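You operate a simulated robot arm through the tools that you are given. There is no shell and no other tool.

Carry out the task below with a simulated two-armed robot. There is one attempt and no reset: what you move stays moved.

Task
Drain the old batch from the tub, then start a new one with the brown pot.
Fine: run it empty and shut the blue lever first; tip the pot in the green cradle, set it upright, leave the pot in it and the others as they are; no spill.

Only the result counts: the job must be done as asked and must still hold three seconds after the hand-in. Knocking over, shifting, dropping, spilling or breaking anything else fails it.

Robot
Two 7-joint arms with two-finger parallel grippers on one trunk that stands fixed in place. Base frame: the origin is at the foot of the trunk, x ahead of it, y to its left, z up. Lengths are in mm, angles in degrees, forces in N, time in s.
The left shoulder is at [50, 161, 1198], the right one opposite. With the tool pointing down near the work surface each hand reaches from about 220 to 680 mm from the base axis, measured 20 degrees to its own side. Payload 3.43 kg a hand.
The tool frame of a hand sits at the grasp point between the pads (the TCP): z along the fingers, y along the line on which they close. The tips reach 30 mm beyond it. Largest opening 94 mm; finger width 28, thickness 10; the body of the gripper, 50 by 96 mm, starts 55 mm behind the TCP.
Orientation is that of the tool frame in the base frame, as a unit quaternion [w, x, y, z]. With the fingers straight down and closing along the base's y, the tool's x points along the base's -x, its y along +y and its z along -z.

Tools
- The arms move only by the tool send_rows. It takes "left_motion", "right_motion" or both (then of equal length, played together; a hand with none holds still); each is a list of rows, each a list of 7 numbers: the turn, a rotation vector about the tool's x, y, z in units of 120 degrees (1.0 is 120 degrees), then the shift along the tool's x, y, z in units of 500 mm (1.0 is 500 mm), then the finger opening in mm, from 0 to 94. In form: [[rx, ry, rz, dx, dy, dz, fingers], ...]. A call has 1 to 20 rows; each row is the pose to reach, as a shift and turn from the pose commanded when the call began, along the tool's axes at that moment. A call with a number of a shift or a turn outside -1 to 1 is refused whole. A row lasts 0.2 s, in which the tool goes at most 50 mm and 8.6 degrees; a call with a longer step from one row to the next is refused whole, and so is a gripper value outside its range. Where a pose cannot be reached the arm comes as near as it can. A force on the tool above 70 N (or 10 N above the force at the start of the call, whichever is more), or a blocked arm, ends the call early, and 0.2 s more pass. Each finger travels about 45 mm/s and halts on what it meets, pressing with about 40 N; the grip force reading is that of the motor and also rises with nothing between the fingers. The clock runs only during rows and for 0.2 s after the last one: add rows that repeat a pose to give the fingers time. The reply holds the time, the measured pose of the TCP, the force on the tool along the base axes, the opening and the grip force, in the units named above and with some noise, with the torque about the TCP (base axes, N m) and any sound that the robot's microphone picked up, and new pictures: "pictures" is both (left out), scene, wrist or none (wrist: the cameras of the hands that moved).
- Cameras (640 x 400 px; columns grow to the right, rows downward): "scene" is now at [116.3, 54.5, 1363.8]; the picture's right is [0.59, -0.81, 0.00], its down [-0.13, -0.09, -0.99] and it looks along [0.80, 0.58, -0.16] (base axes); focal length 214 px, centre (320, 200). "left" rides on the left gripper at [76, -14, -102] in its tool frame; the picture's right is [0.18, 0.98, 0.00], its down [-0.75, 0.14, -0.64] and it looks along [-0.63, 0.12, 0.77] (tool axes); focal length 243 px, centre (320, 200). "right" rides on the right gripper at [76, 14, -103] in its tool frame; the picture's right is [-0.18, 0.98, 0.00], its down [-0.75, -0.14, -0.64] and it looks along [-0.63, -0.12, 0.77] (tool axes); focal length 243 px, centre (320, 200). There is no depth. A picture from a camera that has moved, and an enlarged one, comes with that camera's place and axes in the base frame and with its lens.
- move_column(by): slides the trunk up (or, below 0, down) by that many mm; the arms and the scene camera ride with it, the base frame stays. It gives what a move gives, with no picture.
- head_to(pan, tilt): turns the head with the scene camera to pan (to the left, within 80 degrees either way) and tilt (down, from -29 to 69), counted from straight ahead of the robot. It gives what a move gives, and a new picture of the scene camera.
- zoom(camera, box): a new picture of the part [left, top, right, bottom] of that camera's present view, enlarged. It takes no simulated time.
- job_done(): hands the job in; it is judged then, once.

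Nothing tells you positions but the pictures and the camera data. Unless the task says otherwise, let go and move clear before handing in.

The tools are called as a command line: name --argument value ..., lists and objects as JSON in quotes. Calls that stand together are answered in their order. send_rows: Moves the arms, as the interface text tells. Its arguments: {"type":"object","properties":{"left_motion":{"type":"array","items":{"type":"array","items":{"type":"number"}}},"right_motion":{"type":"array","items":{"type":"array","items":{"type":"number"}}},"pictures":{"type":"string","enum":["both","scene","wrist","none"]}},"required":[]} The other tools are called the same way: move_column (by) moves the trunk up or down; head_to (pan, tilt) turns the head that bears the scene camera; zoom (camera, box) takes an enlarged picture of a part of a camera's view; job_done () hands the job in.

At the start:

```text
time_s: 0.0
left_position: [220.0, 268.5, 1314.7]
left_ee_rot: [0.0, -0.001, 1.0, 0.0]
left_force: [0.5, -0.1, 0.9]
left_wrist_torque: [-0.01, -0.01, -0.04]
left_opening: 93.8
left_finger_force: 0.0
right_position: [282.1, 31.3, 1315.8]
right_ee_rot: [0.001, 0.0, 1.0, 0.001]
right_force: [-0.3, 0.0, -0.1]
right_wrist_torque: [0.01, -0.01, -0.01]
right_opening: 94.1
right_finger_force: 0.0
trunk travel left (down, up): [-225.0, 42.0]
head pan, tilt (commanded): [36.3, 9.2]
```

scene: 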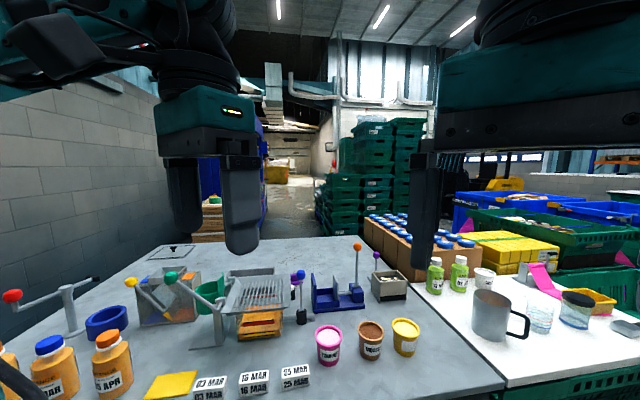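
right: 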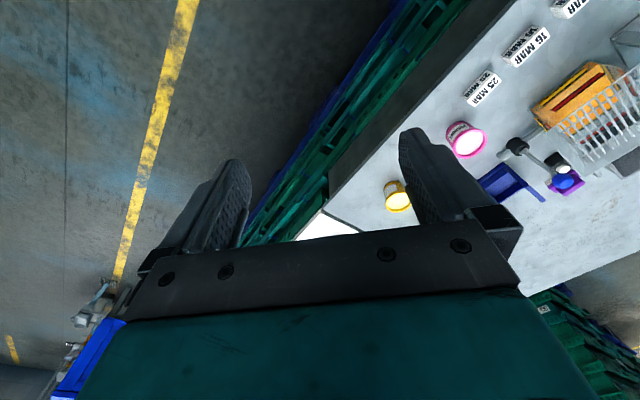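
left: 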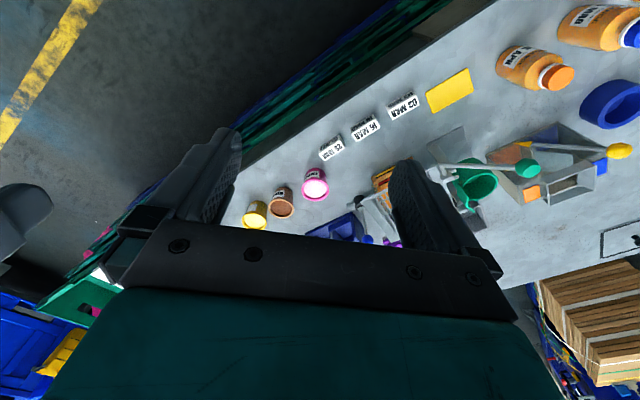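

The table holds several levers (red, yellow, green, blue/purple, orange), a tub-like thing, a green ring cradle, and three pots (pink, brown, yellow). I'll look closer before moving anything.

zoom --camera "scene" --box '[100, 230, 340, 380]'

zoom --camera "scene" --box '[260, 230, 500, 380]'

zoom --camera "left" --box '[300, 60, 640, 272]'

```text
2.67 times, centred on (220, 305) of scene
camera zoom: at [116.3, 54.5, 1363.8], right [0.59, -0.81, 0.0], down [-0.13, -0.09, -0.99], along [0.8, 0.58, -0.16], focal length 572 px, centre (587, -80)
```

zoom: 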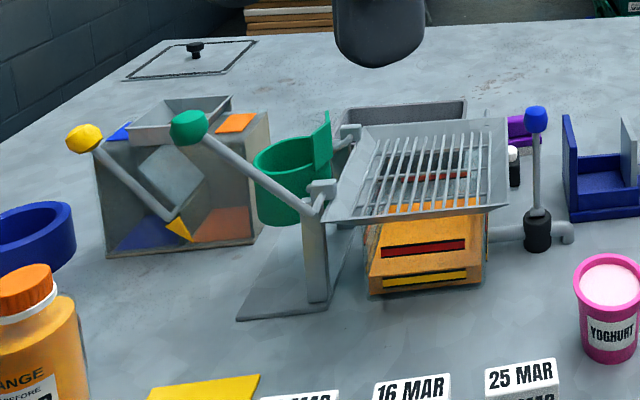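

```text
2.67 times, centred on (380, 305) of scene
camera zoom: at [116.3, 54.5, 1363.8], right [0.59, -0.81, 0.0], down [-0.13, -0.09, -0.99], along [0.8, 0.58, -0.16], focal length 572 px, centre (160, -80)
```

zoom: 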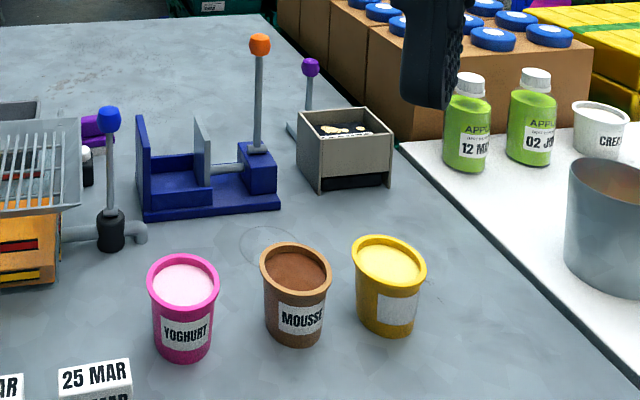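

```text
1.88 times, centred on (470, 166) of left
camera zoom: at [144.4, 253.2, 1418.3], right [-0.19, 0.98, 0.0], down [0.75, 0.14, 0.64], along [0.63, 0.12, -0.77], focal length 457 px, centre (38, 264)
```

zoom: 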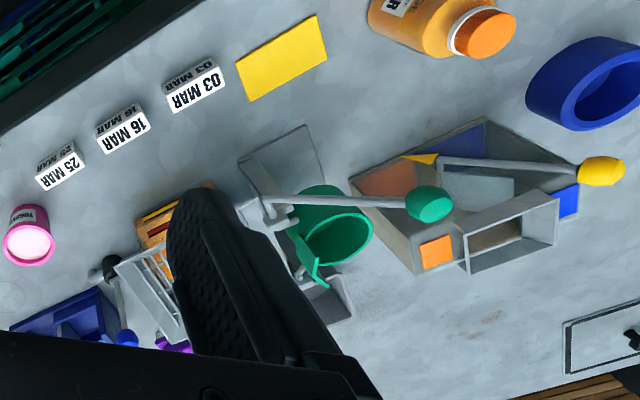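

I'll tilt the head down to see the work area in more detail.

head_to --pan 40 --tilt 35

```text
time_s: 0.9
left_position: [220.3, 269.2, 1315.9]
left_ee_rot: [0.0, 0.0, 1.0, 0.0]
left_force: [-0.4, 0.2, 0.2]
left_wrist_torque: [0.03, 0.01, 0.02]
left_opening: 94.1
left_finger_force: 0.1
right_position: [285.2, 31.3, 1315.6]
right_ee_rot: [0.001, 0.004, 1.0, 0.001]
right_force: [32.1, 8.6, -17.9]
right_wrist_torque: [-1.23, 1.83, -1.43]
right_opening: 93.7
right_finger_force: 0.0
trunk travel left (down, up): [-225.0, 42.0]
head pan, tilt (commanded): [40.0, 35.0]
camera scene: at [109.9, 58.2, 1329.6], right [0.65, -0.76, 0.0], down [-0.38, -0.33, -0.86], along [0.66, 0.56, -0.51], focal length 214 px, centre (320, 200)
```

scene: 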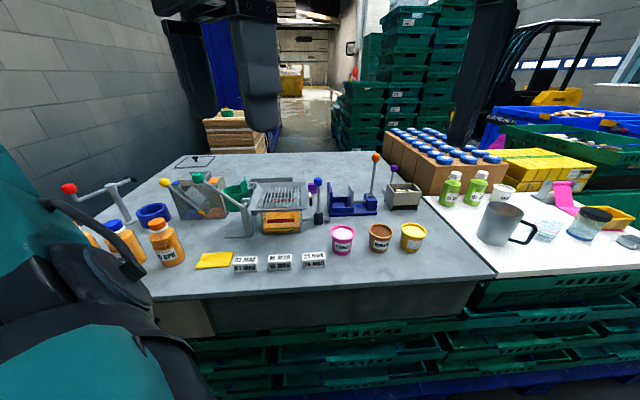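

The right arm seems to touch the head (force reading), so I'll move the right arm away to its own side at height.

send_rows --right_motion '[[0, 0, 0, 0, -0.06, 0, 94], [0, 0, 0, 0, -0.14, 0, 94], [0, 0, 0, 0, -0.22, 0, 94], [0, 0, 0, 0, -0.3, 0, 94], [0, 0, 0, 0, -0.38, 0, 94], [0, 0, 0, 0, -0.46, 0, 94], [0, 0, 0, 0, -0.5, 0, 94]]' --pictures "scene"

```text
time_s: 2.5
left_position: [219.4, 267.4, 1315.9]
left_ee_rot: [0.0, -0.001, 1.0, -0.001]
left_force: [-0.1, -0.7, 0.2]
left_wrist_torque: [0.01, -0.01, 0.01]
left_opening: 93.8
left_finger_force: 0.0
right_position: [280.3, -221.7, 1314.7]
right_ee_rot: [0.001, -0.001, 1.0, 0.003]
right_force: [0.3, 0.2, 0.3]
right_wrist_torque: [-0.01, 0.01, 0.05]
right_opening: 94.0
right_finger_force: 0.1
trunk travel left (down, up): [-225.0, 42.0]
head pan, tilt (commanded): [40.0, 35.0]
camera scene: at [108.8, 56.1, 1322.4], right [0.64, -0.77, 0.0], down [-0.44, -0.37, -0.82], along [0.63, 0.53, -0.57], focal length 214 px, centre (320, 200)
```

scene: 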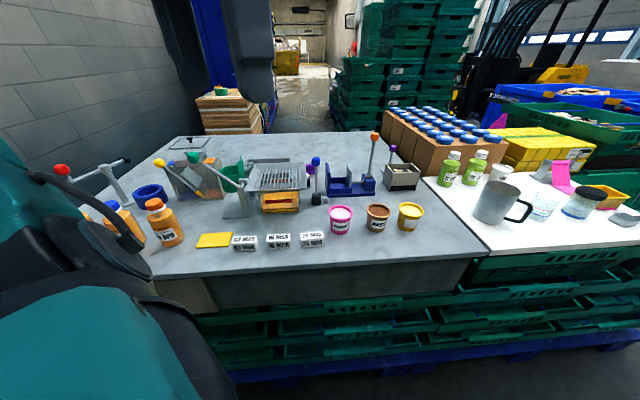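

zoom --camera "scene" --box '[140, 120, 300, 220]'

zoom --camera "scene" --box '[230, 130, 350, 220]'

zoom --camera "scene" --box '[300, 130, 460, 250]'

zoom --camera "left" --box '[220, 40, 540, 240]'

```text
4.00 times, centred on (220, 170) of scene
camera zoom: at [108.8, 56.1, 1322.4], right [0.64, -0.77, 0.0], down [-0.44, -0.37, -0.82], along [0.63, 0.53, -0.57], focal length 858 px, centre (720, 320)
```

zoom: 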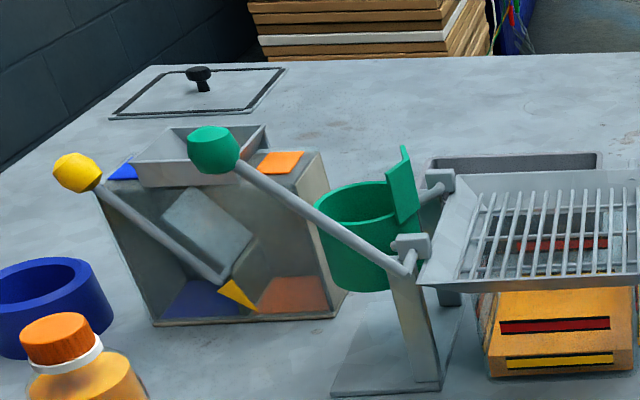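

```text
4.44 times, centred on (290, 175) of scene
camera zoom: at [108.8, 56.1, 1322.4], right [0.64, -0.77, 0.0], down [-0.44, -0.37, -0.82], along [0.63, 0.53, -0.57], focal length 953 px, centre (453, 311)
```

zoom: 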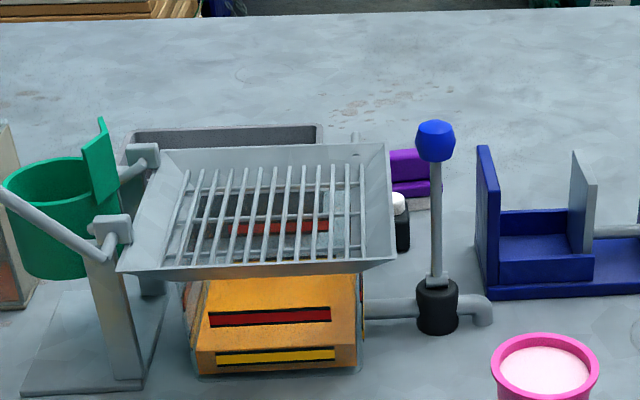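

```text
3.33 times, centred on (380, 190) of scene
camera zoom: at [108.8, 56.1, 1322.4], right [0.64, -0.77, 0.0], down [-0.44, -0.37, -0.82], along [0.63, 0.53, -0.57], focal length 715 px, centre (120, 233)
```

zoom: 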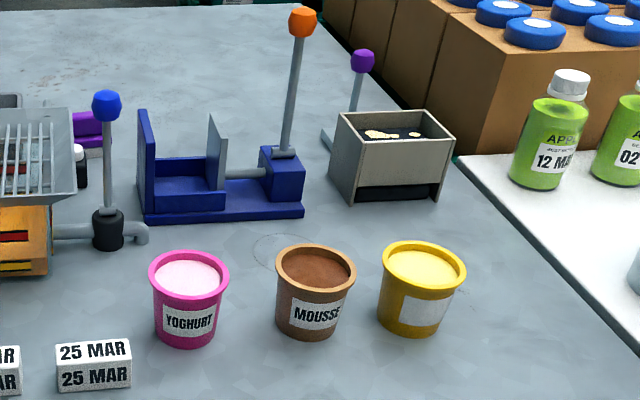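

```text
2.00 times, centred on (380, 140) of left
camera zoom: at [144.2, 253.1, 1418.4], right [-0.19, 0.98, 0.0], down [0.75, 0.14, 0.64], along [0.63, 0.12, -0.77], focal length 485 px, centre (200, 320)
```

zoom: 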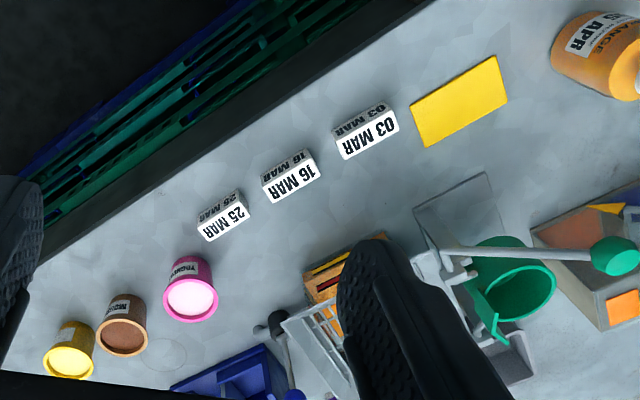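

The tub with orange liquid sits under the grated funnel, with the blue-knobbed valve on a pipe to its right and the green cradle on a pivot to its left. The brown MOUSSE pot is around (573, 234). I'll move the left hand up and over for a better look from above.

send_rows --left_motion '[[0, 0, 0, -0.05, 0.05, 0, 94], [0, 0, 0, -0.1, 0.1, 0, 94], [0, 0, 0, -0.15, 0.15, 0, 94], [0, 0, 0, -0.2, 0.2, 0, 94], [0, 0, 0, -0.25, 0.25, 0, 94], [0, 0, 0, -0.28, 0.28, 0, 94]]' --pictures "both"

```text
time_s: 3.9
left_position: [360.5, 411.1, 1314.8]
left_ee_rot: [0.0, -0.001, 1.0, 0.0]
left_force: [0.2, 0.5, -0.2]
left_wrist_torque: [0.01, -0.03, -0.02]
left_opening: 93.9
left_finger_force: 0.0
right_position: [282.1, -221.8, 1314.8]
right_ee_rot: [0.0, -0.001, 1.0, 0.001]
right_force: [-0.3, 0.7, 0.6]
right_wrist_torque: [-0.01, 0.0, 0.02]
right_opening: 93.9
right_finger_force: 0.1
trunk travel left (down, up): [-225.0, 42.0]
head pan, tilt (commanded): [40.0, 35.0]
camera scene: at [109.1, 56.2, 1322.4], right [0.64, -0.77, 0.0], down [-0.44, -0.37, -0.82], along [0.63, 0.53, -0.57], focal length 214 px, centre (320, 200)
camera left: at [285.2, 395.6, 1417.7], right [-0.19, 0.98, 0.0], down [0.75, 0.14, 0.64], along [0.63, 0.12, -0.77], focal length 243 px, centre (320, 200)
```

scene: 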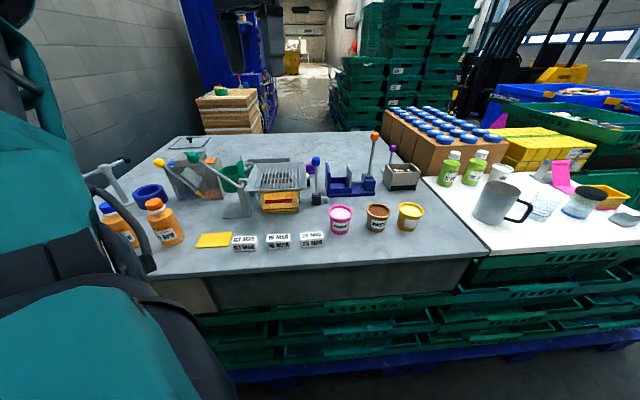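
left: 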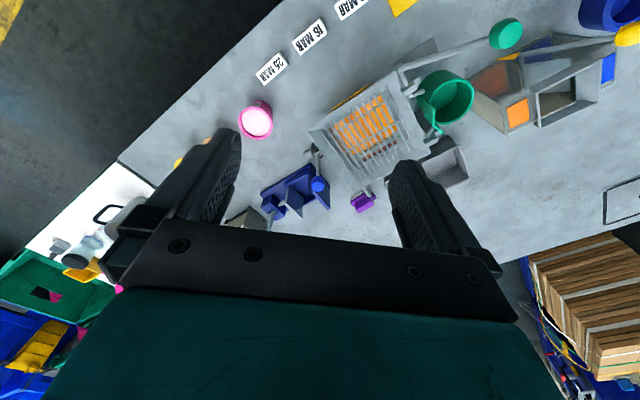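

zoom --camera "left" --box '[280, 50, 480, 190]'

zoom --camera "left" --box '[230, 60, 390, 220]'

zoom --camera "left" --box '[380, 0, 640, 200]'

zoom --camera "scene" --box '[205, 145, 345, 225]'

```text
2.86 times, centred on (380, 120) of left
camera zoom: at [285.2, 395.6, 1417.7], right [-0.19, 0.98, 0.0], down [0.75, 0.14, 0.64], along [0.63, 0.12, -0.77], focal length 693 px, centre (149, 429)
```

zoom: 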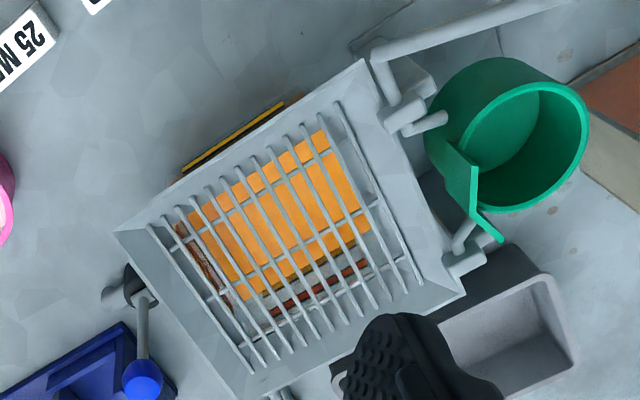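

```text
2.50 times, centred on (310, 140) of left
camera zoom: at [285.2, 395.6, 1417.7], right [-0.19, 0.98, 0.0], down [0.75, 0.14, 0.64], along [0.63, 0.12, -0.77], focal length 606 px, centre (345, 350)
```

zoom: 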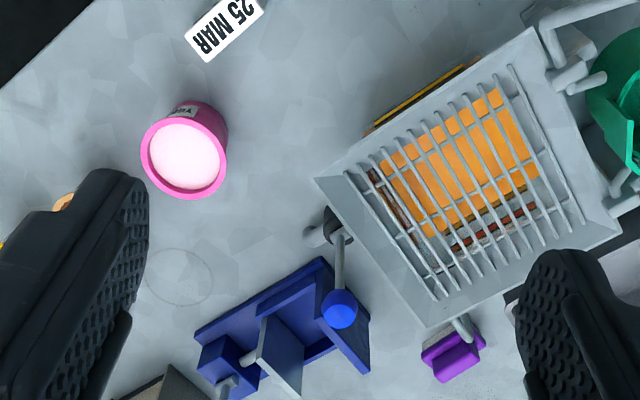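

```text
2.00 times, centred on (510, 100) of left
camera zoom: at [285.2, 395.6, 1417.7], right [-0.19, 0.98, 0.0], down [0.75, 0.14, 0.64], along [0.63, 0.12, -0.77], focal length 485 px, centre (-60, 400)
```

zoom: 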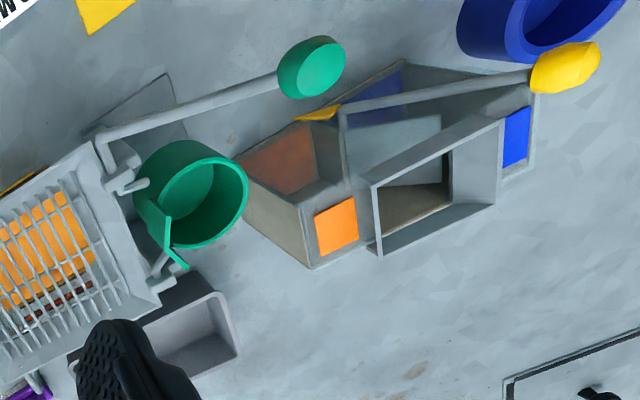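

```text
4.57 times, centred on (275, 185) of scene
camera zoom: at [109.1, 56.2, 1322.4], right [0.64, -0.77, 0.0], down [-0.44, -0.37, -0.82], along [0.63, 0.53, -0.57], focal length 980 px, centre (526, 269)
```

zoom: 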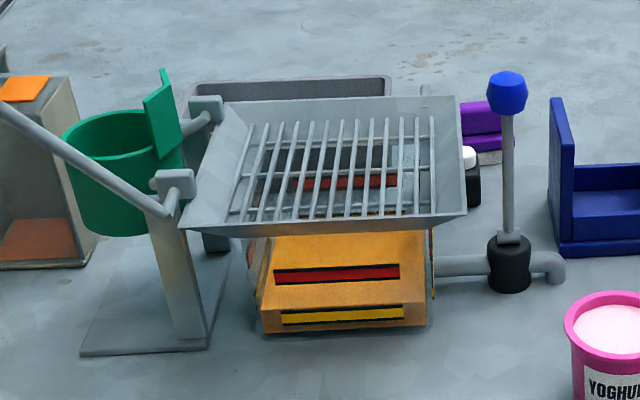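

zoom --camera "scene" --box '[295, 150, 335, 215]'

zoom --camera "left" --box '[295, 130, 345, 205]'

zoom --camera "scene" --box '[255, 160, 305, 220]'

zoom --camera "scene" --box '[320, 190, 440, 245]'

```text
6.15 times, centred on (315, 182) of scene
camera zoom: at [109.1, 56.2, 1322.4], right [0.64, -0.77, 0.0], down [-0.44, -0.37, -0.82], along [0.63, 0.53, -0.57], focal length 1320 px, centre (351, 308)
```

zoom: 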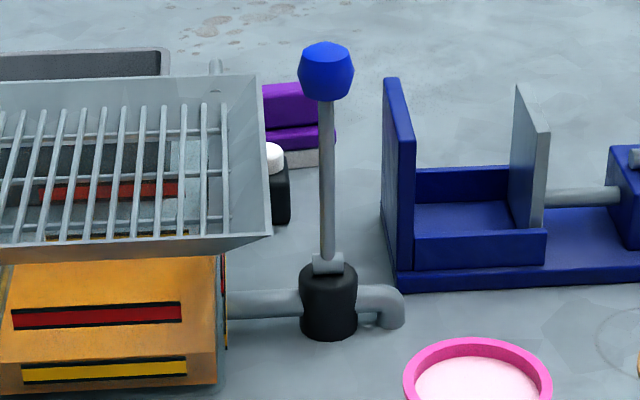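

```text
5.33 times, centred on (320, 168) of left
camera zoom: at [285.2, 395.6, 1417.7], right [-0.19, 0.98, 0.0], down [0.75, 0.14, 0.64], along [0.63, 0.12, -0.77], focal length 1294 px, centre (320, 373)
```

zoom: 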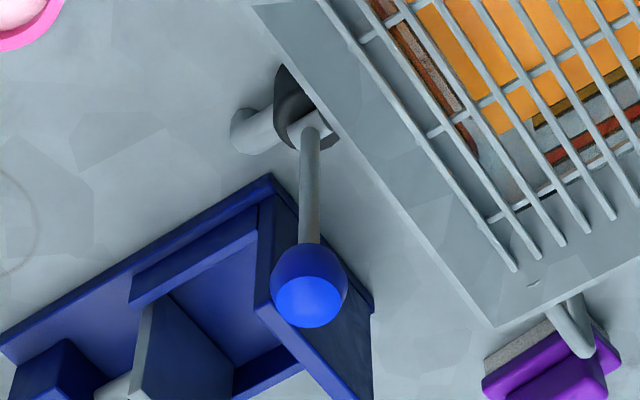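

```text
6.67 times, centred on (280, 190) of scene
camera zoom: at [109.1, 56.2, 1322.4], right [0.64, -0.77, 0.0], down [-0.44, -0.37, -0.82], along [0.63, 0.53, -0.57], focal length 1430 px, centre (587, 267)
```

zoom: 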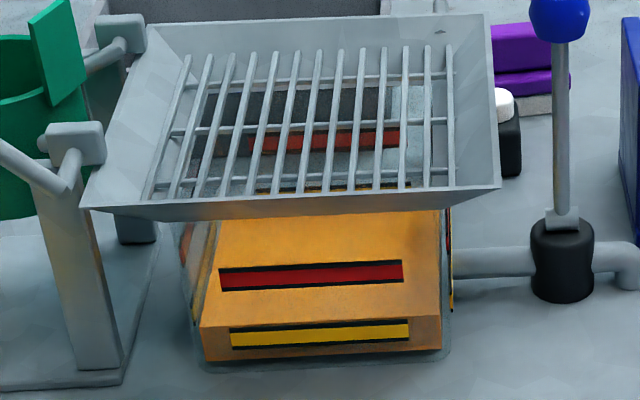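

```text
5.33 times, centred on (380, 218) of scene
camera zoom: at [109.1, 56.2, 1322.4], right [0.64, -0.77, 0.0], down [-0.44, -0.37, -0.82], along [0.63, 0.53, -0.57], focal length 1144 px, centre (0, 107)
```

zoom: 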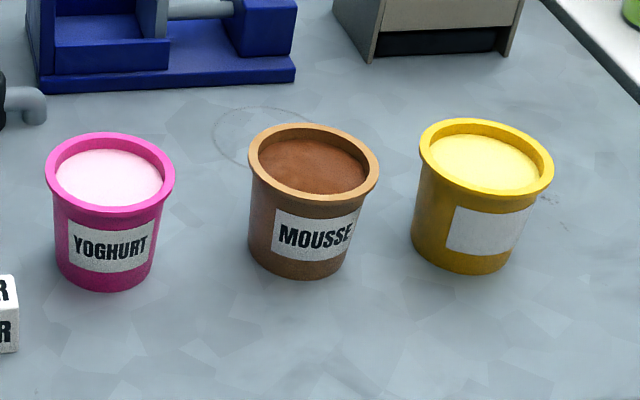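

The blue lever stands upright at about (548, 440), with its knob at z≈1051. Its hub axis seems to run along the pipe, so it should swing toward or away from the robot. The device frame is yawed about 45°, so I'll turn the left hand to match and look from above the lever.

send_rows --left_motion '[[0, 0, 0.047, -0.047, 0.0075, 0.02, 60], [0, 0, 0.094, -0.094, 0.015, 0.04, 60], [0, 0, 0.141, -0.141, 0.0225, 0.06, 60], [0, 0, 0.188, -0.188, 0.03, 0.08, 60], [0, 0, 0.235, -0.235, 0.0375, 0.11, 60], [0, 0, 0.282, -0.282, 0.045, 0.14, 60], [0, 0, 0.329, -0.329, 0.0525, 0.17, 60], [0, 0, 0.375, -0.375, 0.06, 0.2, 60]]' --pictures "both"

```text
time_s: 5.7
left_position: [408.5, 263.0, 1193.5]
left_ee_rot: [0.001, 0.372, 0.928, 0.002]
left_force: [0.7, -0.1, 0.3]
left_wrist_torque: [0.01, 0.02, 0.01]
left_opening: 60.0
left_finger_force: 0.1
left hand out of reach, approached as far as the arm can: row 2, 3, 4, 5, 6, 7, 8
right_position: [281.7, -221.6, 1314.6]
right_ee_rot: [0.0, -0.001, 1.0, 0.001]
right_force: [0.2, 0.1, 0.3]
right_wrist_torque: [-0.01, 0.01, 0.01]
right_opening: 94.0
right_finger_force: 0.1
trunk travel left (down, up): [-225.0, 42.0]
head pan, tilt (commanded): [40.0, 35.0]
camera scene: at [109.6, 56.1, 1322.3], right [0.64, -0.77, 0.0], down [-0.44, -0.37, -0.82], along [0.63, 0.53, -0.57], focal length 214 px, centre (320, 200)
camera left: at [344.1, 304.5, 1295.6], right [0.55, 0.84, 0.01], down [0.64, -0.42, 0.64], along [0.54, -0.35, -0.77], focal length 243 px, centre (320, 200)
```

scene: 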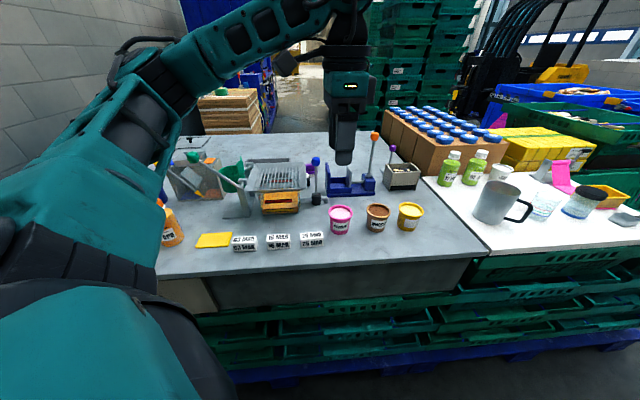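
left: 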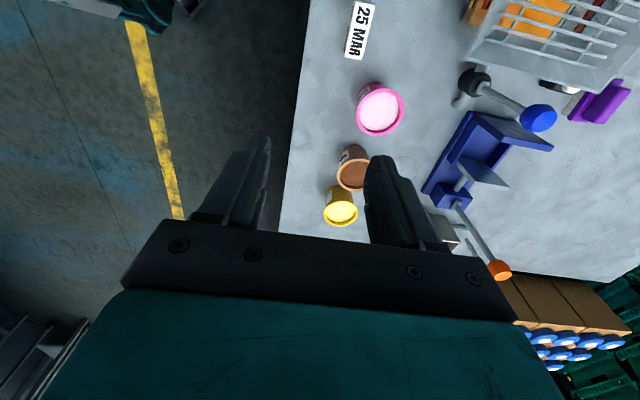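

The arm stopped short because that yaw is hard to reach there. I'll test what the arm can reach from here, staying high above the objects.

send_rows --left_motion '[[0, 0, 0, 0.011, 0.05, 0, 60], [0, 0, 0, 0.022, 0.1, 0, 60], [0, 0, 0, 0.033, 0.155, 0, 60]]' --pictures "none"

```text
time_s: 6.5
left_position: [400.5, 262.5, 1193.8]
left_ee_rot: [0.001, 0.381, 0.925, 0.001]
left_force: [-0.3, -0.6, -0.1]
left_wrist_torque: [0.0, -0.01, -0.01]
left_opening: 60.3
left_finger_force: 0.1
left hand out of reach, approached as far as the arm can: row 1, 2, 3
right_position: [280.9, -220.2, 1314.3]
right_ee_rot: [0.0, -0.001, 1.0, 0.001]
right_force: [-0.4, -0.4, -0.1]
right_wrist_torque: [0.0, 0.02, 0.01]
right_opening: 94.0
right_finger_force: 0.1
trunk travel left (down, up): [-225.0, 42.0]
head pan, tilt (commanded): [40.0, 35.0]
```

send_rows --left_motion '[[0, 0, -0.0625, 0.005, -0.04, 0, 60], [0, 0, -0.125, 0.01, -0.08, 0, 60], [0, 0, -0.1875, 0.014, -0.12, 0, 60], [0, 0, -0.25, 0.019, -0.16, 0, 60], [0, 0, -0.3125, 0.024, -0.2, 0, 60], [0, 0, -0.375, 0.028, -0.226, 0, 60]]' --pictures "none"

```text
time_s: 7.9
left_position: [312.8, 190.8, 1195.9]
left_ee_rot: [0.0, -0.002, 1.0, -0.001]
left_force: [-0.8, 0.5, 1.0]
left_wrist_torque: [0.02, 0.03, -0.02]
left_opening: 59.8
left_finger_force: 0.1
right_position: [280.3, -220.5, 1315.1]
right_ee_rot: [0.001, -0.001, 1.0, 0.002]
right_force: [-0.5, 0.1, 0.5]
right_wrist_torque: [-0.02, 0.01, 0.02]
right_opening: 93.9
right_finger_force: 0.0
trunk travel left (down, up): [-225.0, 42.0]
head pan, tilt (commanded): [40.0, 35.0]
```

send_rows --left_motion '[[0, 0, -0.0682, -0.0158, 0.0255, 0, 60], [0, 0, -0.1364, -0.0316, 0.0509, 0, 60], [0, 0, -0.2045, -0.0475, 0.0764, 0, 60], [0, 0, -0.2727, -0.0633, 0.1018, 0, 60], [0, 0, -0.3409, -0.0791, 0.1273, 0, 60], [0, 0, -0.4091, -0.0949, 0.1527, 0, 60], [0, 0, -0.4773, -0.1107, 0.1782, 0, 60], [0, 0, -0.5455, -0.1265, 0.2036, 0, 60], [0, 0, -0.6136, -0.1424, 0.2291, 0, 60], [0, 0, -0.6818, -0.1582, 0.2545, 0, 60], [0, 0, -0.75, -0.174, 0.28, 0, 60]]' --pictures "wrist"

```text
time_s: 10.3
left_position: [400.6, 331.4, 1194.1]
left_ee_rot: [0.0, 0.709, -0.706, 0.0]
left_force: [-0.7, 0.8, -0.1]
left_wrist_torque: [0.01, 0.02, -0.01]
left_opening: 60.0
left_finger_force: 0.1
right_position: [282.3, -221.4, 1313.5]
right_ee_rot: [0.001, 0.0, 1.0, 0.0]
right_force: [0.9, -0.1, 0.6]
right_wrist_torque: [-0.01, 0.03, 0.01]
right_opening: 94.3
right_finger_force: 0.1
trunk travel left (down, up): [-225.0, 42.0]
head pan, tilt (commanded): [40.0, 35.0]
camera left: at [416.4, 255.0, 1296.6], right [-0.98, -0.19, 0.0], down [-0.14, 0.75, 0.64], along [-0.12, 0.63, -0.77], focal length 243 px, centre (320, 200)
```

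left: 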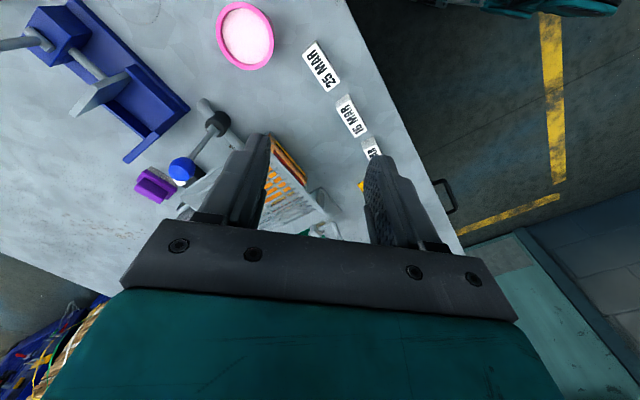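

send_rows --left_motion '[[0, 0, -0.0625, 0, 0, 0, 60], [0, 0, -0.125, 0, 0, 0, 60], [0, 0, -0.1875, 0, 0, 0, 60], [0, 0, -0.25, 0, 0, 0, 60], [0, 0, -0.3125, 0, 0, 0, 60], [0, 0, -0.375, 0, 0, 0, 60]]' --pictures "wrist"

```text
time_s: 11.7
left_position: [401.3, 330.9, 1194.7]
left_ee_rot: [0.0, 0.925, -0.38, 0.0]
left_force: [0.1, -0.7, -0.2]
left_wrist_torque: [-0.01, 0.03, 0.02]
left_opening: 59.8
left_finger_force: 0.1
right_position: [280.9, -219.8, 1315.0]
right_ee_rot: [0.001, 0.0, 1.0, 0.001]
right_force: [0.8, 0.6, 0.1]
right_wrist_torque: [-0.02, -0.01, -0.01]
right_opening: 94.0
right_finger_force: 0.0
trunk travel left (down, up): [-225.0, 42.0]
head pan, tilt (commanded): [40.0, 35.0]
camera left: at [465.7, 287.4, 1296.6], right [-0.56, -0.83, 0.0], down [-0.63, 0.43, 0.64], along [-0.53, 0.36, -0.77], focal length 243 px, centre (320, 200)
```

left: 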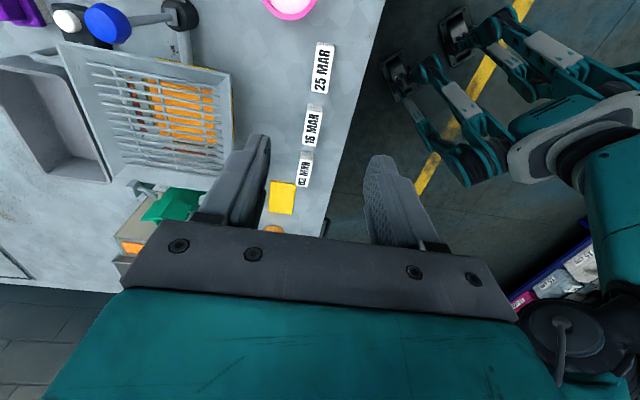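

Turning the hand the other way (+135°) works, and tool x now points along +e1 (right along the device) and tool y along −e2. I'll move to above the blue lever at safe height.

send_rows --left_motion '[[0, 0, 0, 0.0075, -0.052, 0, 60], [0, 0, 0, 0.015, -0.104, 0, 60], [0, 0, 0, 0.022, -0.156, 0, 60], [0, 0, 0, 0.03, -0.208, 0, 60], [0, 0, 0, 0.037, -0.26, 0, 60], [0, 0, 0, 0.045, -0.312, 0, 60], [0, 0, 0, 0.052, -0.363, 0, 60]]' --pictures "both"

```text
time_s: 13.3
left_position: [549.7, 441.5, 1192.5]
left_ee_rot: [0.0, 0.924, -0.382, 0.0]
left_force: [-0.7, 0.5, 0.1]
left_wrist_torque: [-0.02, 0.01, 0.0]
left_opening: 60.0
left_finger_force: 0.2
right_position: [282.8, -218.7, 1314.2]
right_ee_rot: [0.0, 0.0, 1.0, 0.001]
right_force: [0.0, 1.0, 0.2]
right_wrist_torque: [-0.03, -0.01, 0.0]
right_opening: 94.1
right_finger_force: 0.0
trunk travel left (down, up): [-225.0, 42.0]
head pan, tilt (commanded): [40.0, 35.0]
camera scene: at [109.6, 56.6, 1322.2], right [0.64, -0.77, 0.0], down [-0.44, -0.37, -0.82], along [0.63, 0.53, -0.57], focal length 214 px, centre (320, 200)
camera left: at [614.6, 396.7, 1295.7], right [-0.56, -0.83, 0.0], down [-0.63, 0.43, 0.64], along [-0.53, 0.36, -0.77], focal length 243 px, centre (320, 200)
```

scene: 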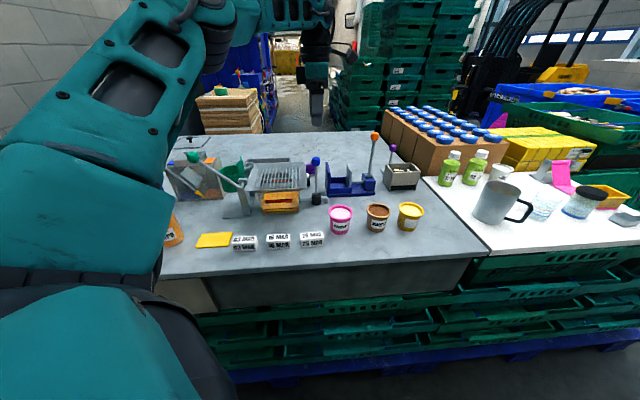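
left: 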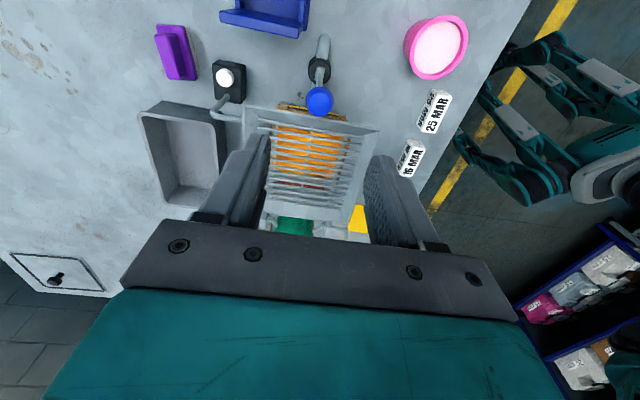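

zoom --camera "left" --box '[270, 20, 390, 130]'

zoom --camera "left" --box '[200, 90, 400, 250]'

```text
3.64 times, centred on (330, 75) of left
camera zoom: at [614.6, 396.7, 1295.7], right [-0.56, -0.83, 0.0], down [-0.63, 0.43, 0.64], along [-0.53, 0.36, -0.77], focal length 882 px, centre (284, 654)
```

zoom: 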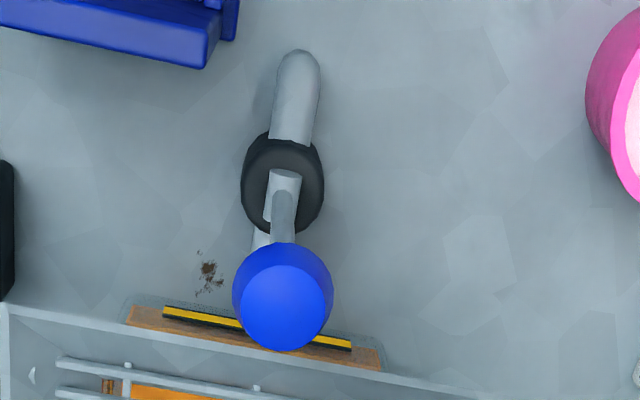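

```text
2.50 times, centred on (300, 170) of left
camera zoom: at [614.6, 396.7, 1295.7], right [-0.56, -0.83, 0.0], down [-0.63, 0.43, 0.64], along [-0.53, 0.36, -0.77], focal length 606 px, centre (370, 275)
```

zoom: 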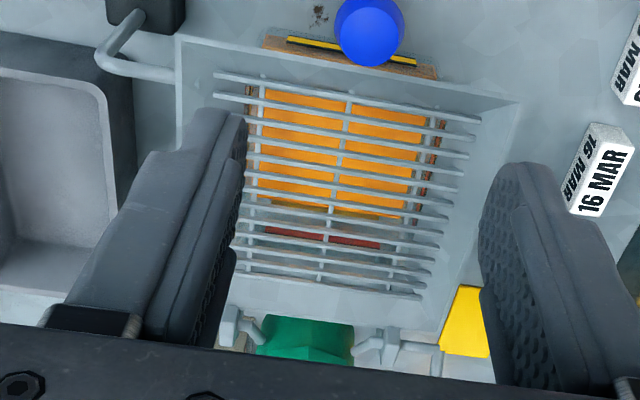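

The hub is a short cylinder lying along the pipe, so the lever swings along e2. I'll lower the open fingers so they straddle the knob without gripping it.

send_rows --left_motion '[[0, 0, 0, 0, 0, 0.05, 50], [0, 0, 0, 0, 0, 0.1, 50], [0, 0, 0, 0, 0, 0.15, 50], [0, 0, 0, 0, 0, 0.2, 50], [0, 0, 0, 0, 0, 0.245, 50], [0, 0, 0, 0, 0, 0.245, 50]]' --pictures "both"

```text
time_s: 14.7
left_position: [546.7, 442.0, 1072.4]
left_ee_rot: [-0.001, 0.924, -0.382, 0.0]
left_force: [0.6, 0.1, -0.8]
left_wrist_torque: [-0.01, 0.0, 0.03]
left_opening: 49.9
left_finger_force: 0.0
right_position: [281.5, -221.3, 1315.6]
right_ee_rot: [0.002, 0.0, 1.0, 0.001]
right_force: [-0.4, 0.2, 0.0]
right_wrist_torque: [-0.01, -0.04, 0.0]
right_opening: 93.8
right_finger_force: 0.0
trunk travel left (down, up): [-225.0, 42.0]
head pan, tilt (commanded): [40.0, 35.0]
camera scene: at [108.8, 56.0, 1322.4], right [0.64, -0.77, 0.0], down [-0.44, -0.37, -0.82], along [0.63, 0.53, -0.57], focal length 214 px, centre (320, 200)
camera left: at [611.0, 397.0, 1174.4], right [-0.56, -0.83, 0.0], down [-0.63, 0.43, 0.64], along [-0.53, 0.36, -0.77], focal length 243 px, centre (320, 200)
```

scene: 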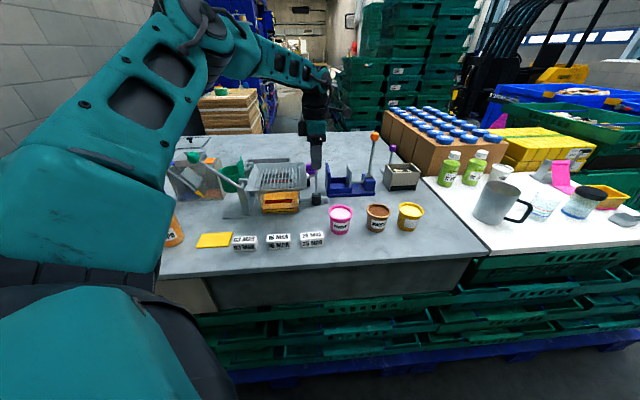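
left: 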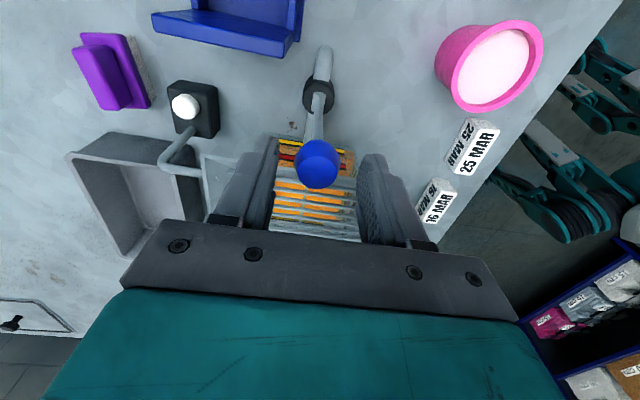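

send_rows --left_motion '[[0, 0, 0, 0, 0.01, 0, 50], [0, 0, 0, 0, 0.02, 0, 50], [0, 0, 0, 0, 0.03, 0, 50], [0, 0, 0, 0, 0.04, 0, 50]]' --pictures "wrist"

```text
time_s: 15.7
left_position: [532.6, 426.9, 1071.7]
left_ee_rot: [0.0, 0.924, -0.382, 0.001]
left_force: [-0.1, -0.5, 0.0]
left_wrist_torque: [0.01, -0.01, 0.02]
left_opening: 50.1
left_finger_force: 0.1
right_position: [281.6, -220.9, 1314.1]
right_ee_rot: [0.002, 0.0, 1.0, 0.002]
right_force: [0.0, 0.2, 0.2]
right_wrist_torque: [-0.02, 0.0, -0.01]
right_opening: 93.8
right_finger_force: 0.1
trunk travel left (down, up): [-225.0, 42.0]
head pan, tilt (commanded): [40.0, 35.0]
camera left: at [597.3, 382.4, 1174.4], right [-0.56, -0.83, 0.0], down [-0.63, 0.43, 0.64], along [-0.53, 0.36, -0.77], focal length 243 px, centre (320, 200)
```

left: 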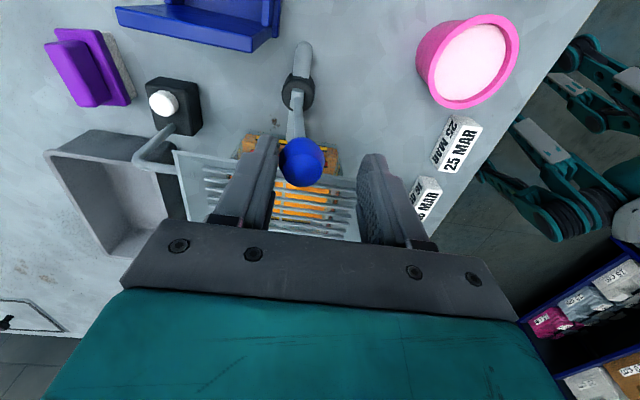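

The lever moves freely toward the robot. I'll go on along its arc and watch the liquid and the forces.

send_rows --left_motion '[[0, 0, 0, 0, 0.01, 0.001, 50], [0, 0, 0, 0, 0.02, 0.002, 50], [0, 0, 0, 0, 0.03, 0.004, 50], [0, 0, 0, 0, 0.04, 0.006, 50], [0, 0, 0, 0, 0.05, 0.009, 50], [0, 0, 0, 0, 0.06, 0.013, 50], [0, 0, 0, 0, 0.07, 0.017, 50], [0, 0, 0, 0, 0.08, 0.022, 50]]' --pictures "both"

```text
time_s: 17.5
left_position: [505.9, 398.4, 1058.9]
left_ee_rot: [0.0, 0.924, -0.381, 0.001]
left_force: [0.1, -1.0, -0.8]
left_wrist_torque: [0.01, -0.03, 0.0]
left_opening: 49.9
left_finger_force: 0.1
right_position: [280.5, -220.1, 1314.8]
right_ee_rot: [0.001, 0.001, 1.0, 0.002]
right_force: [0.2, 0.1, 0.0]
right_wrist_torque: [0.02, 0.01, 0.02]
right_opening: 94.1
right_finger_force: 0.0
trunk travel left (down, up): [-225.0, 42.0]
head pan, tilt (commanded): [40.0, 35.0]
camera scene: at [108.9, 56.1, 1322.4], right [0.64, -0.77, 0.0], down [-0.44, -0.37, -0.82], along [0.63, 0.53, -0.57], focal length 214 px, centre (320, 200)
camera left: at [570.0, 354.0, 1162.6], right [-0.56, -0.83, 0.0], down [-0.63, 0.43, 0.64], along [-0.53, 0.36, -0.77], focal length 243 px, centre (320, 200)
```

scene: 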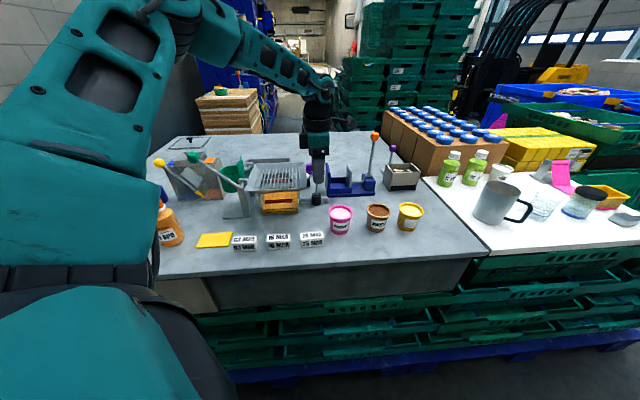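
left: 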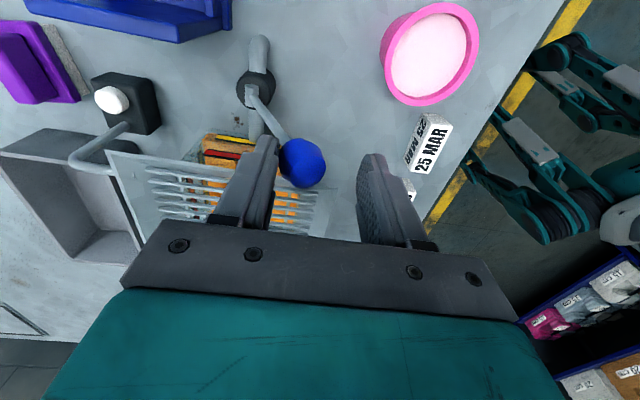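

zoom --camera "scene" --box '[240, 150, 350, 220]'

zoom --camera "left" --box '[180, 20, 360, 220]'

```text
5.71 times, centred on (295, 185) of scene
camera zoom: at [108.9, 56.1, 1322.4], right [0.64, -0.77, 0.0], down [-0.44, -0.37, -0.82], along [0.63, 0.53, -0.57], focal length 1226 px, centre (463, 286)
```

zoom: 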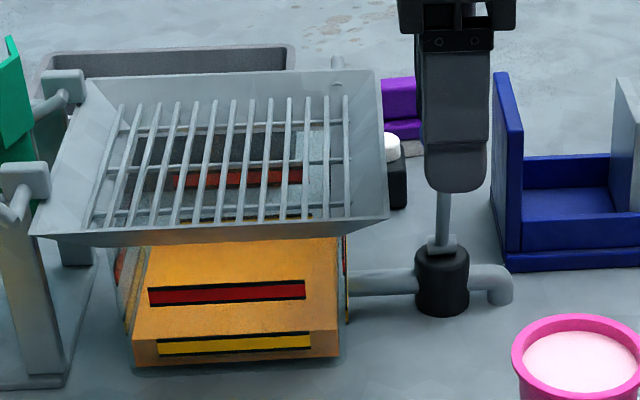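

```text
2.00 times, centred on (270, 120) of left
camera zoom: at [570.0, 354.0, 1162.6], right [-0.56, -0.83, 0.0], down [-0.63, 0.43, 0.64], along [-0.53, 0.36, -0.77], focal length 485 px, centre (420, 360)
```

zoom: 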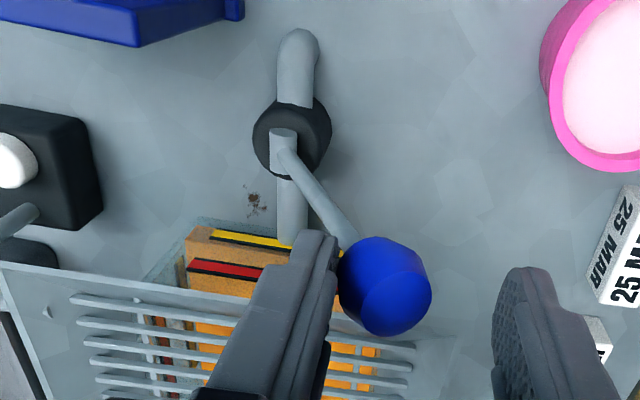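

send_rows --left_motion '[[0, 0, 0, 0, 0.01, 0.006, 50], [0, 0, 0, 0, 0.02, 0.012, 50], [0, 0, 0, 0, 0.03, 0.019, 50], [0, 0, 0, 0, 0.04, 0.027, 50], [0, 0, 0, 0, 0.04, 0.027, 50], [0, 0, 0, 0, 0.04, 0.027, 50]]' --pictures "both"

```text
time_s: 18.9
left_position: [490.9, 384.6, 1046.6]
left_ee_rot: [0.0, 0.924, -0.382, 0.0]
left_force: [-0.8, 0.0, -0.2]
left_wrist_torque: [0.03, 0.01, 0.0]
left_opening: 49.9
left_finger_force: 0.0
right_position: [281.6, -221.0, 1314.3]
right_ee_rot: [0.0, 0.001, 1.0, 0.002]
right_force: [0.3, 0.1, 0.3]
right_wrist_torque: [0.01, 0.0, 0.01]
right_opening: 93.8
right_finger_force: 0.0
trunk travel left (down, up): [-225.0, 42.0]
head pan, tilt (commanded): [40.0, 35.0]
camera scene: at [108.9, 56.1, 1322.4], right [0.64, -0.77, 0.0], down [-0.44, -0.37, -0.82], along [0.63, 0.53, -0.57], focal length 214 px, centre (320, 200)
camera left: at [555.5, 340.2, 1149.4], right [-0.56, -0.83, 0.0], down [-0.63, 0.43, 0.64], along [-0.53, 0.36, -0.77], focal length 243 px, centre (320, 200)
```

scene: 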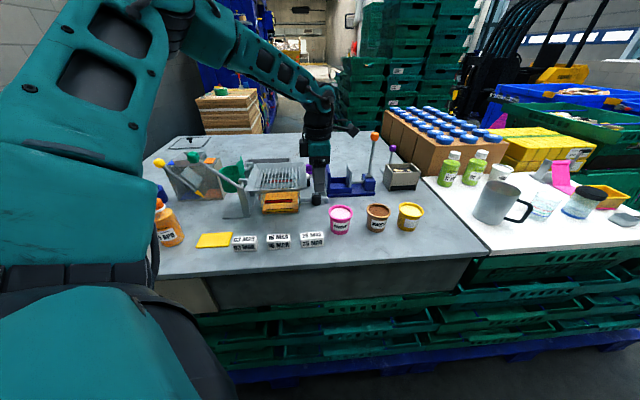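
left: 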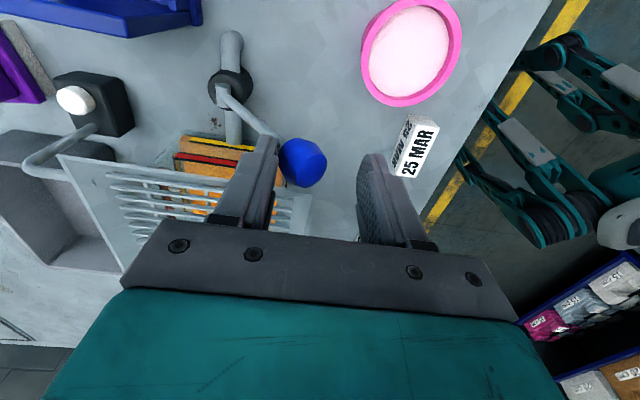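

zoom --camera "scene" --box '[240, 150, 350, 220]'

zoom --camera "left" --box '[100, 20, 340, 220]'

```text
5.71 times, centred on (295, 185) of scene
camera zoom: at [108.9, 56.1, 1322.4], right [0.64, -0.77, 0.0], down [-0.44, -0.37, -0.82], along [0.63, 0.53, -0.57], focal length 1226 px, centre (463, 286)
```

zoom: 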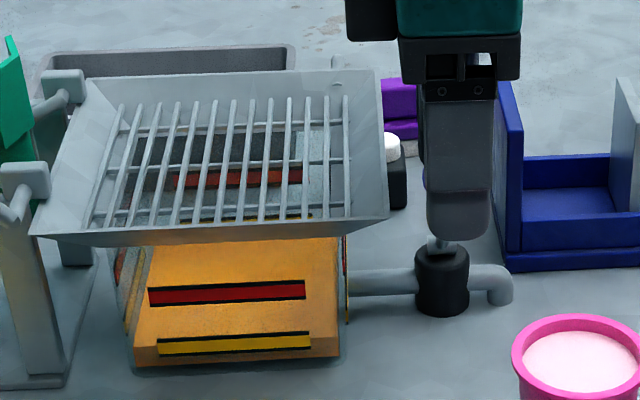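

```text
2.00 times, centred on (220, 120) of left
camera zoom: at [555.5, 340.2, 1149.4], right [-0.56, -0.83, 0.0], down [-0.63, 0.43, 0.64], along [-0.53, 0.36, -0.77], focal length 485 px, centre (520, 360)
```

zoom: 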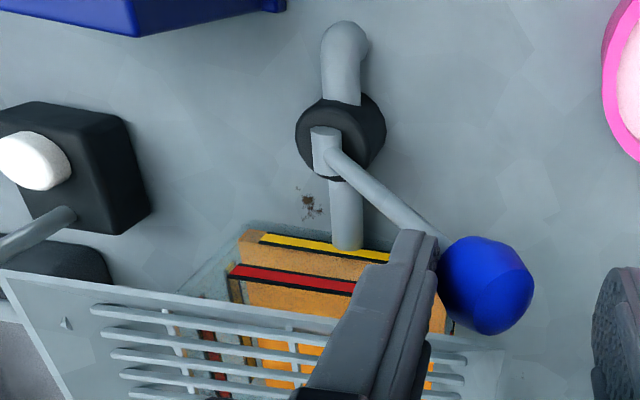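

send_rows --left_motion '[[0, 0, 0, 0, 0.01, 0.009, 50], [0, 0, 0, 0, 0.02, 0.019, 50], [0, 0, 0, 0, 0.03, 0.031, 50], [0, 0, 0, 0, 0.04, 0.044, 50], [0, 0, 0, 0, 0.04, 0.044, 50], [0, 0, 0, 0, 0.04, 0.044, 50]]' --pictures "both"

zoom --camera "scene" --box '[240, 150, 350, 220]'

zoom --camera "left" --box '[100, 20, 340, 220]'

```text
time_s: 20.3
left_position: [476.7, 370.0, 1026.3]
left_ee_rot: [-0.001, 0.924, -0.382, 0.002]
left_force: [2.0, 3.9, 9.6]
left_wrist_torque: [0.36, -0.22, 0.05]
left_opening: 52.4
left_finger_force: 2.4
right_position: [280.4, -220.8, 1314.8]
right_ee_rot: [0.001, -0.001, 1.0, 0.001]
right_force: [0.1, -0.2, 0.4]
right_wrist_torque: [-0.03, -0.02, 0.0]
right_opening: 94.0
right_finger_force: 0.1
trunk travel left (down, up): [-225.0, 42.0]
head pan, tilt (commanded): [40.0, 35.0]
camera scene: at [108.4, 55.9, 1322.6], right [0.64, -0.77, 0.0], down [-0.44, -0.37, -0.82], along [0.63, 0.53, -0.57], focal length 214 px, centre (320, 200)
camera left: at [541.3, 325.5, 1129.3], right [-0.56, -0.83, 0.0], down [-0.64, 0.43, 0.64], along [-0.53, 0.36, -0.77], focal length 243 px, centre (320, 200)
```

scene: 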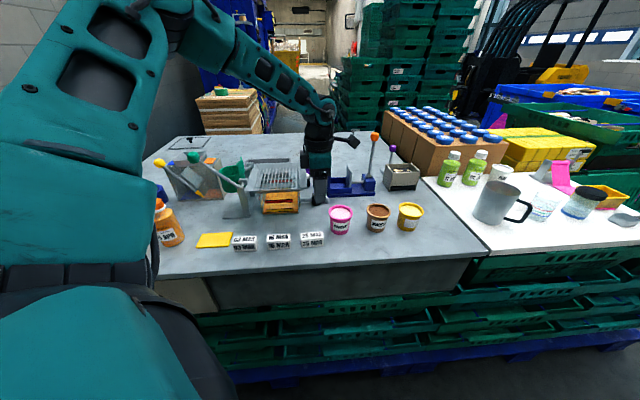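
left: 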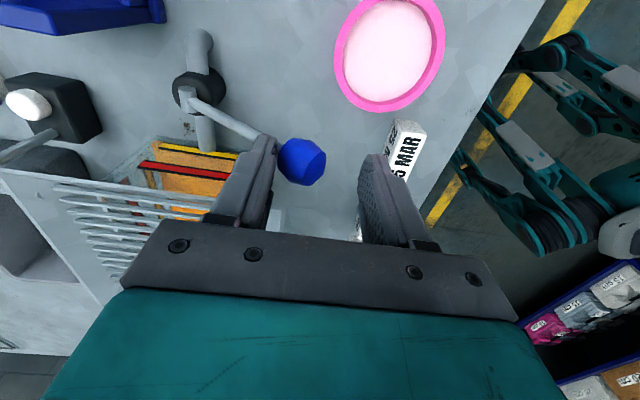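

```text
5.71 times, centred on (295, 185) of scene
camera zoom: at [108.4, 55.9, 1322.6], right [0.64, -0.77, 0.0], down [-0.44, -0.37, -0.82], along [0.63, 0.53, -0.57], focal length 1226 px, centre (463, 286)
```

zoom: 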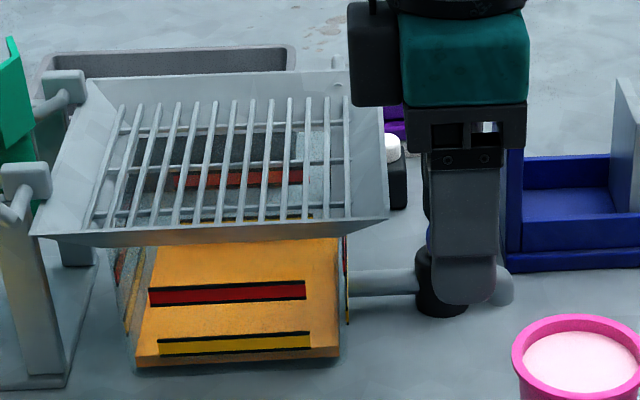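

```text
2.00 times, centred on (220, 120) of left
camera zoom: at [541.3, 325.5, 1129.3], right [-0.56, -0.83, 0.0], down [-0.64, 0.43, 0.64], along [-0.53, 0.36, -0.77], focal length 485 px, centre (520, 360)
```

zoom: 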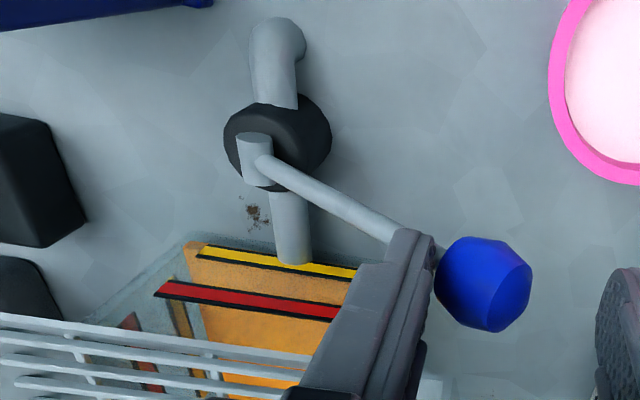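

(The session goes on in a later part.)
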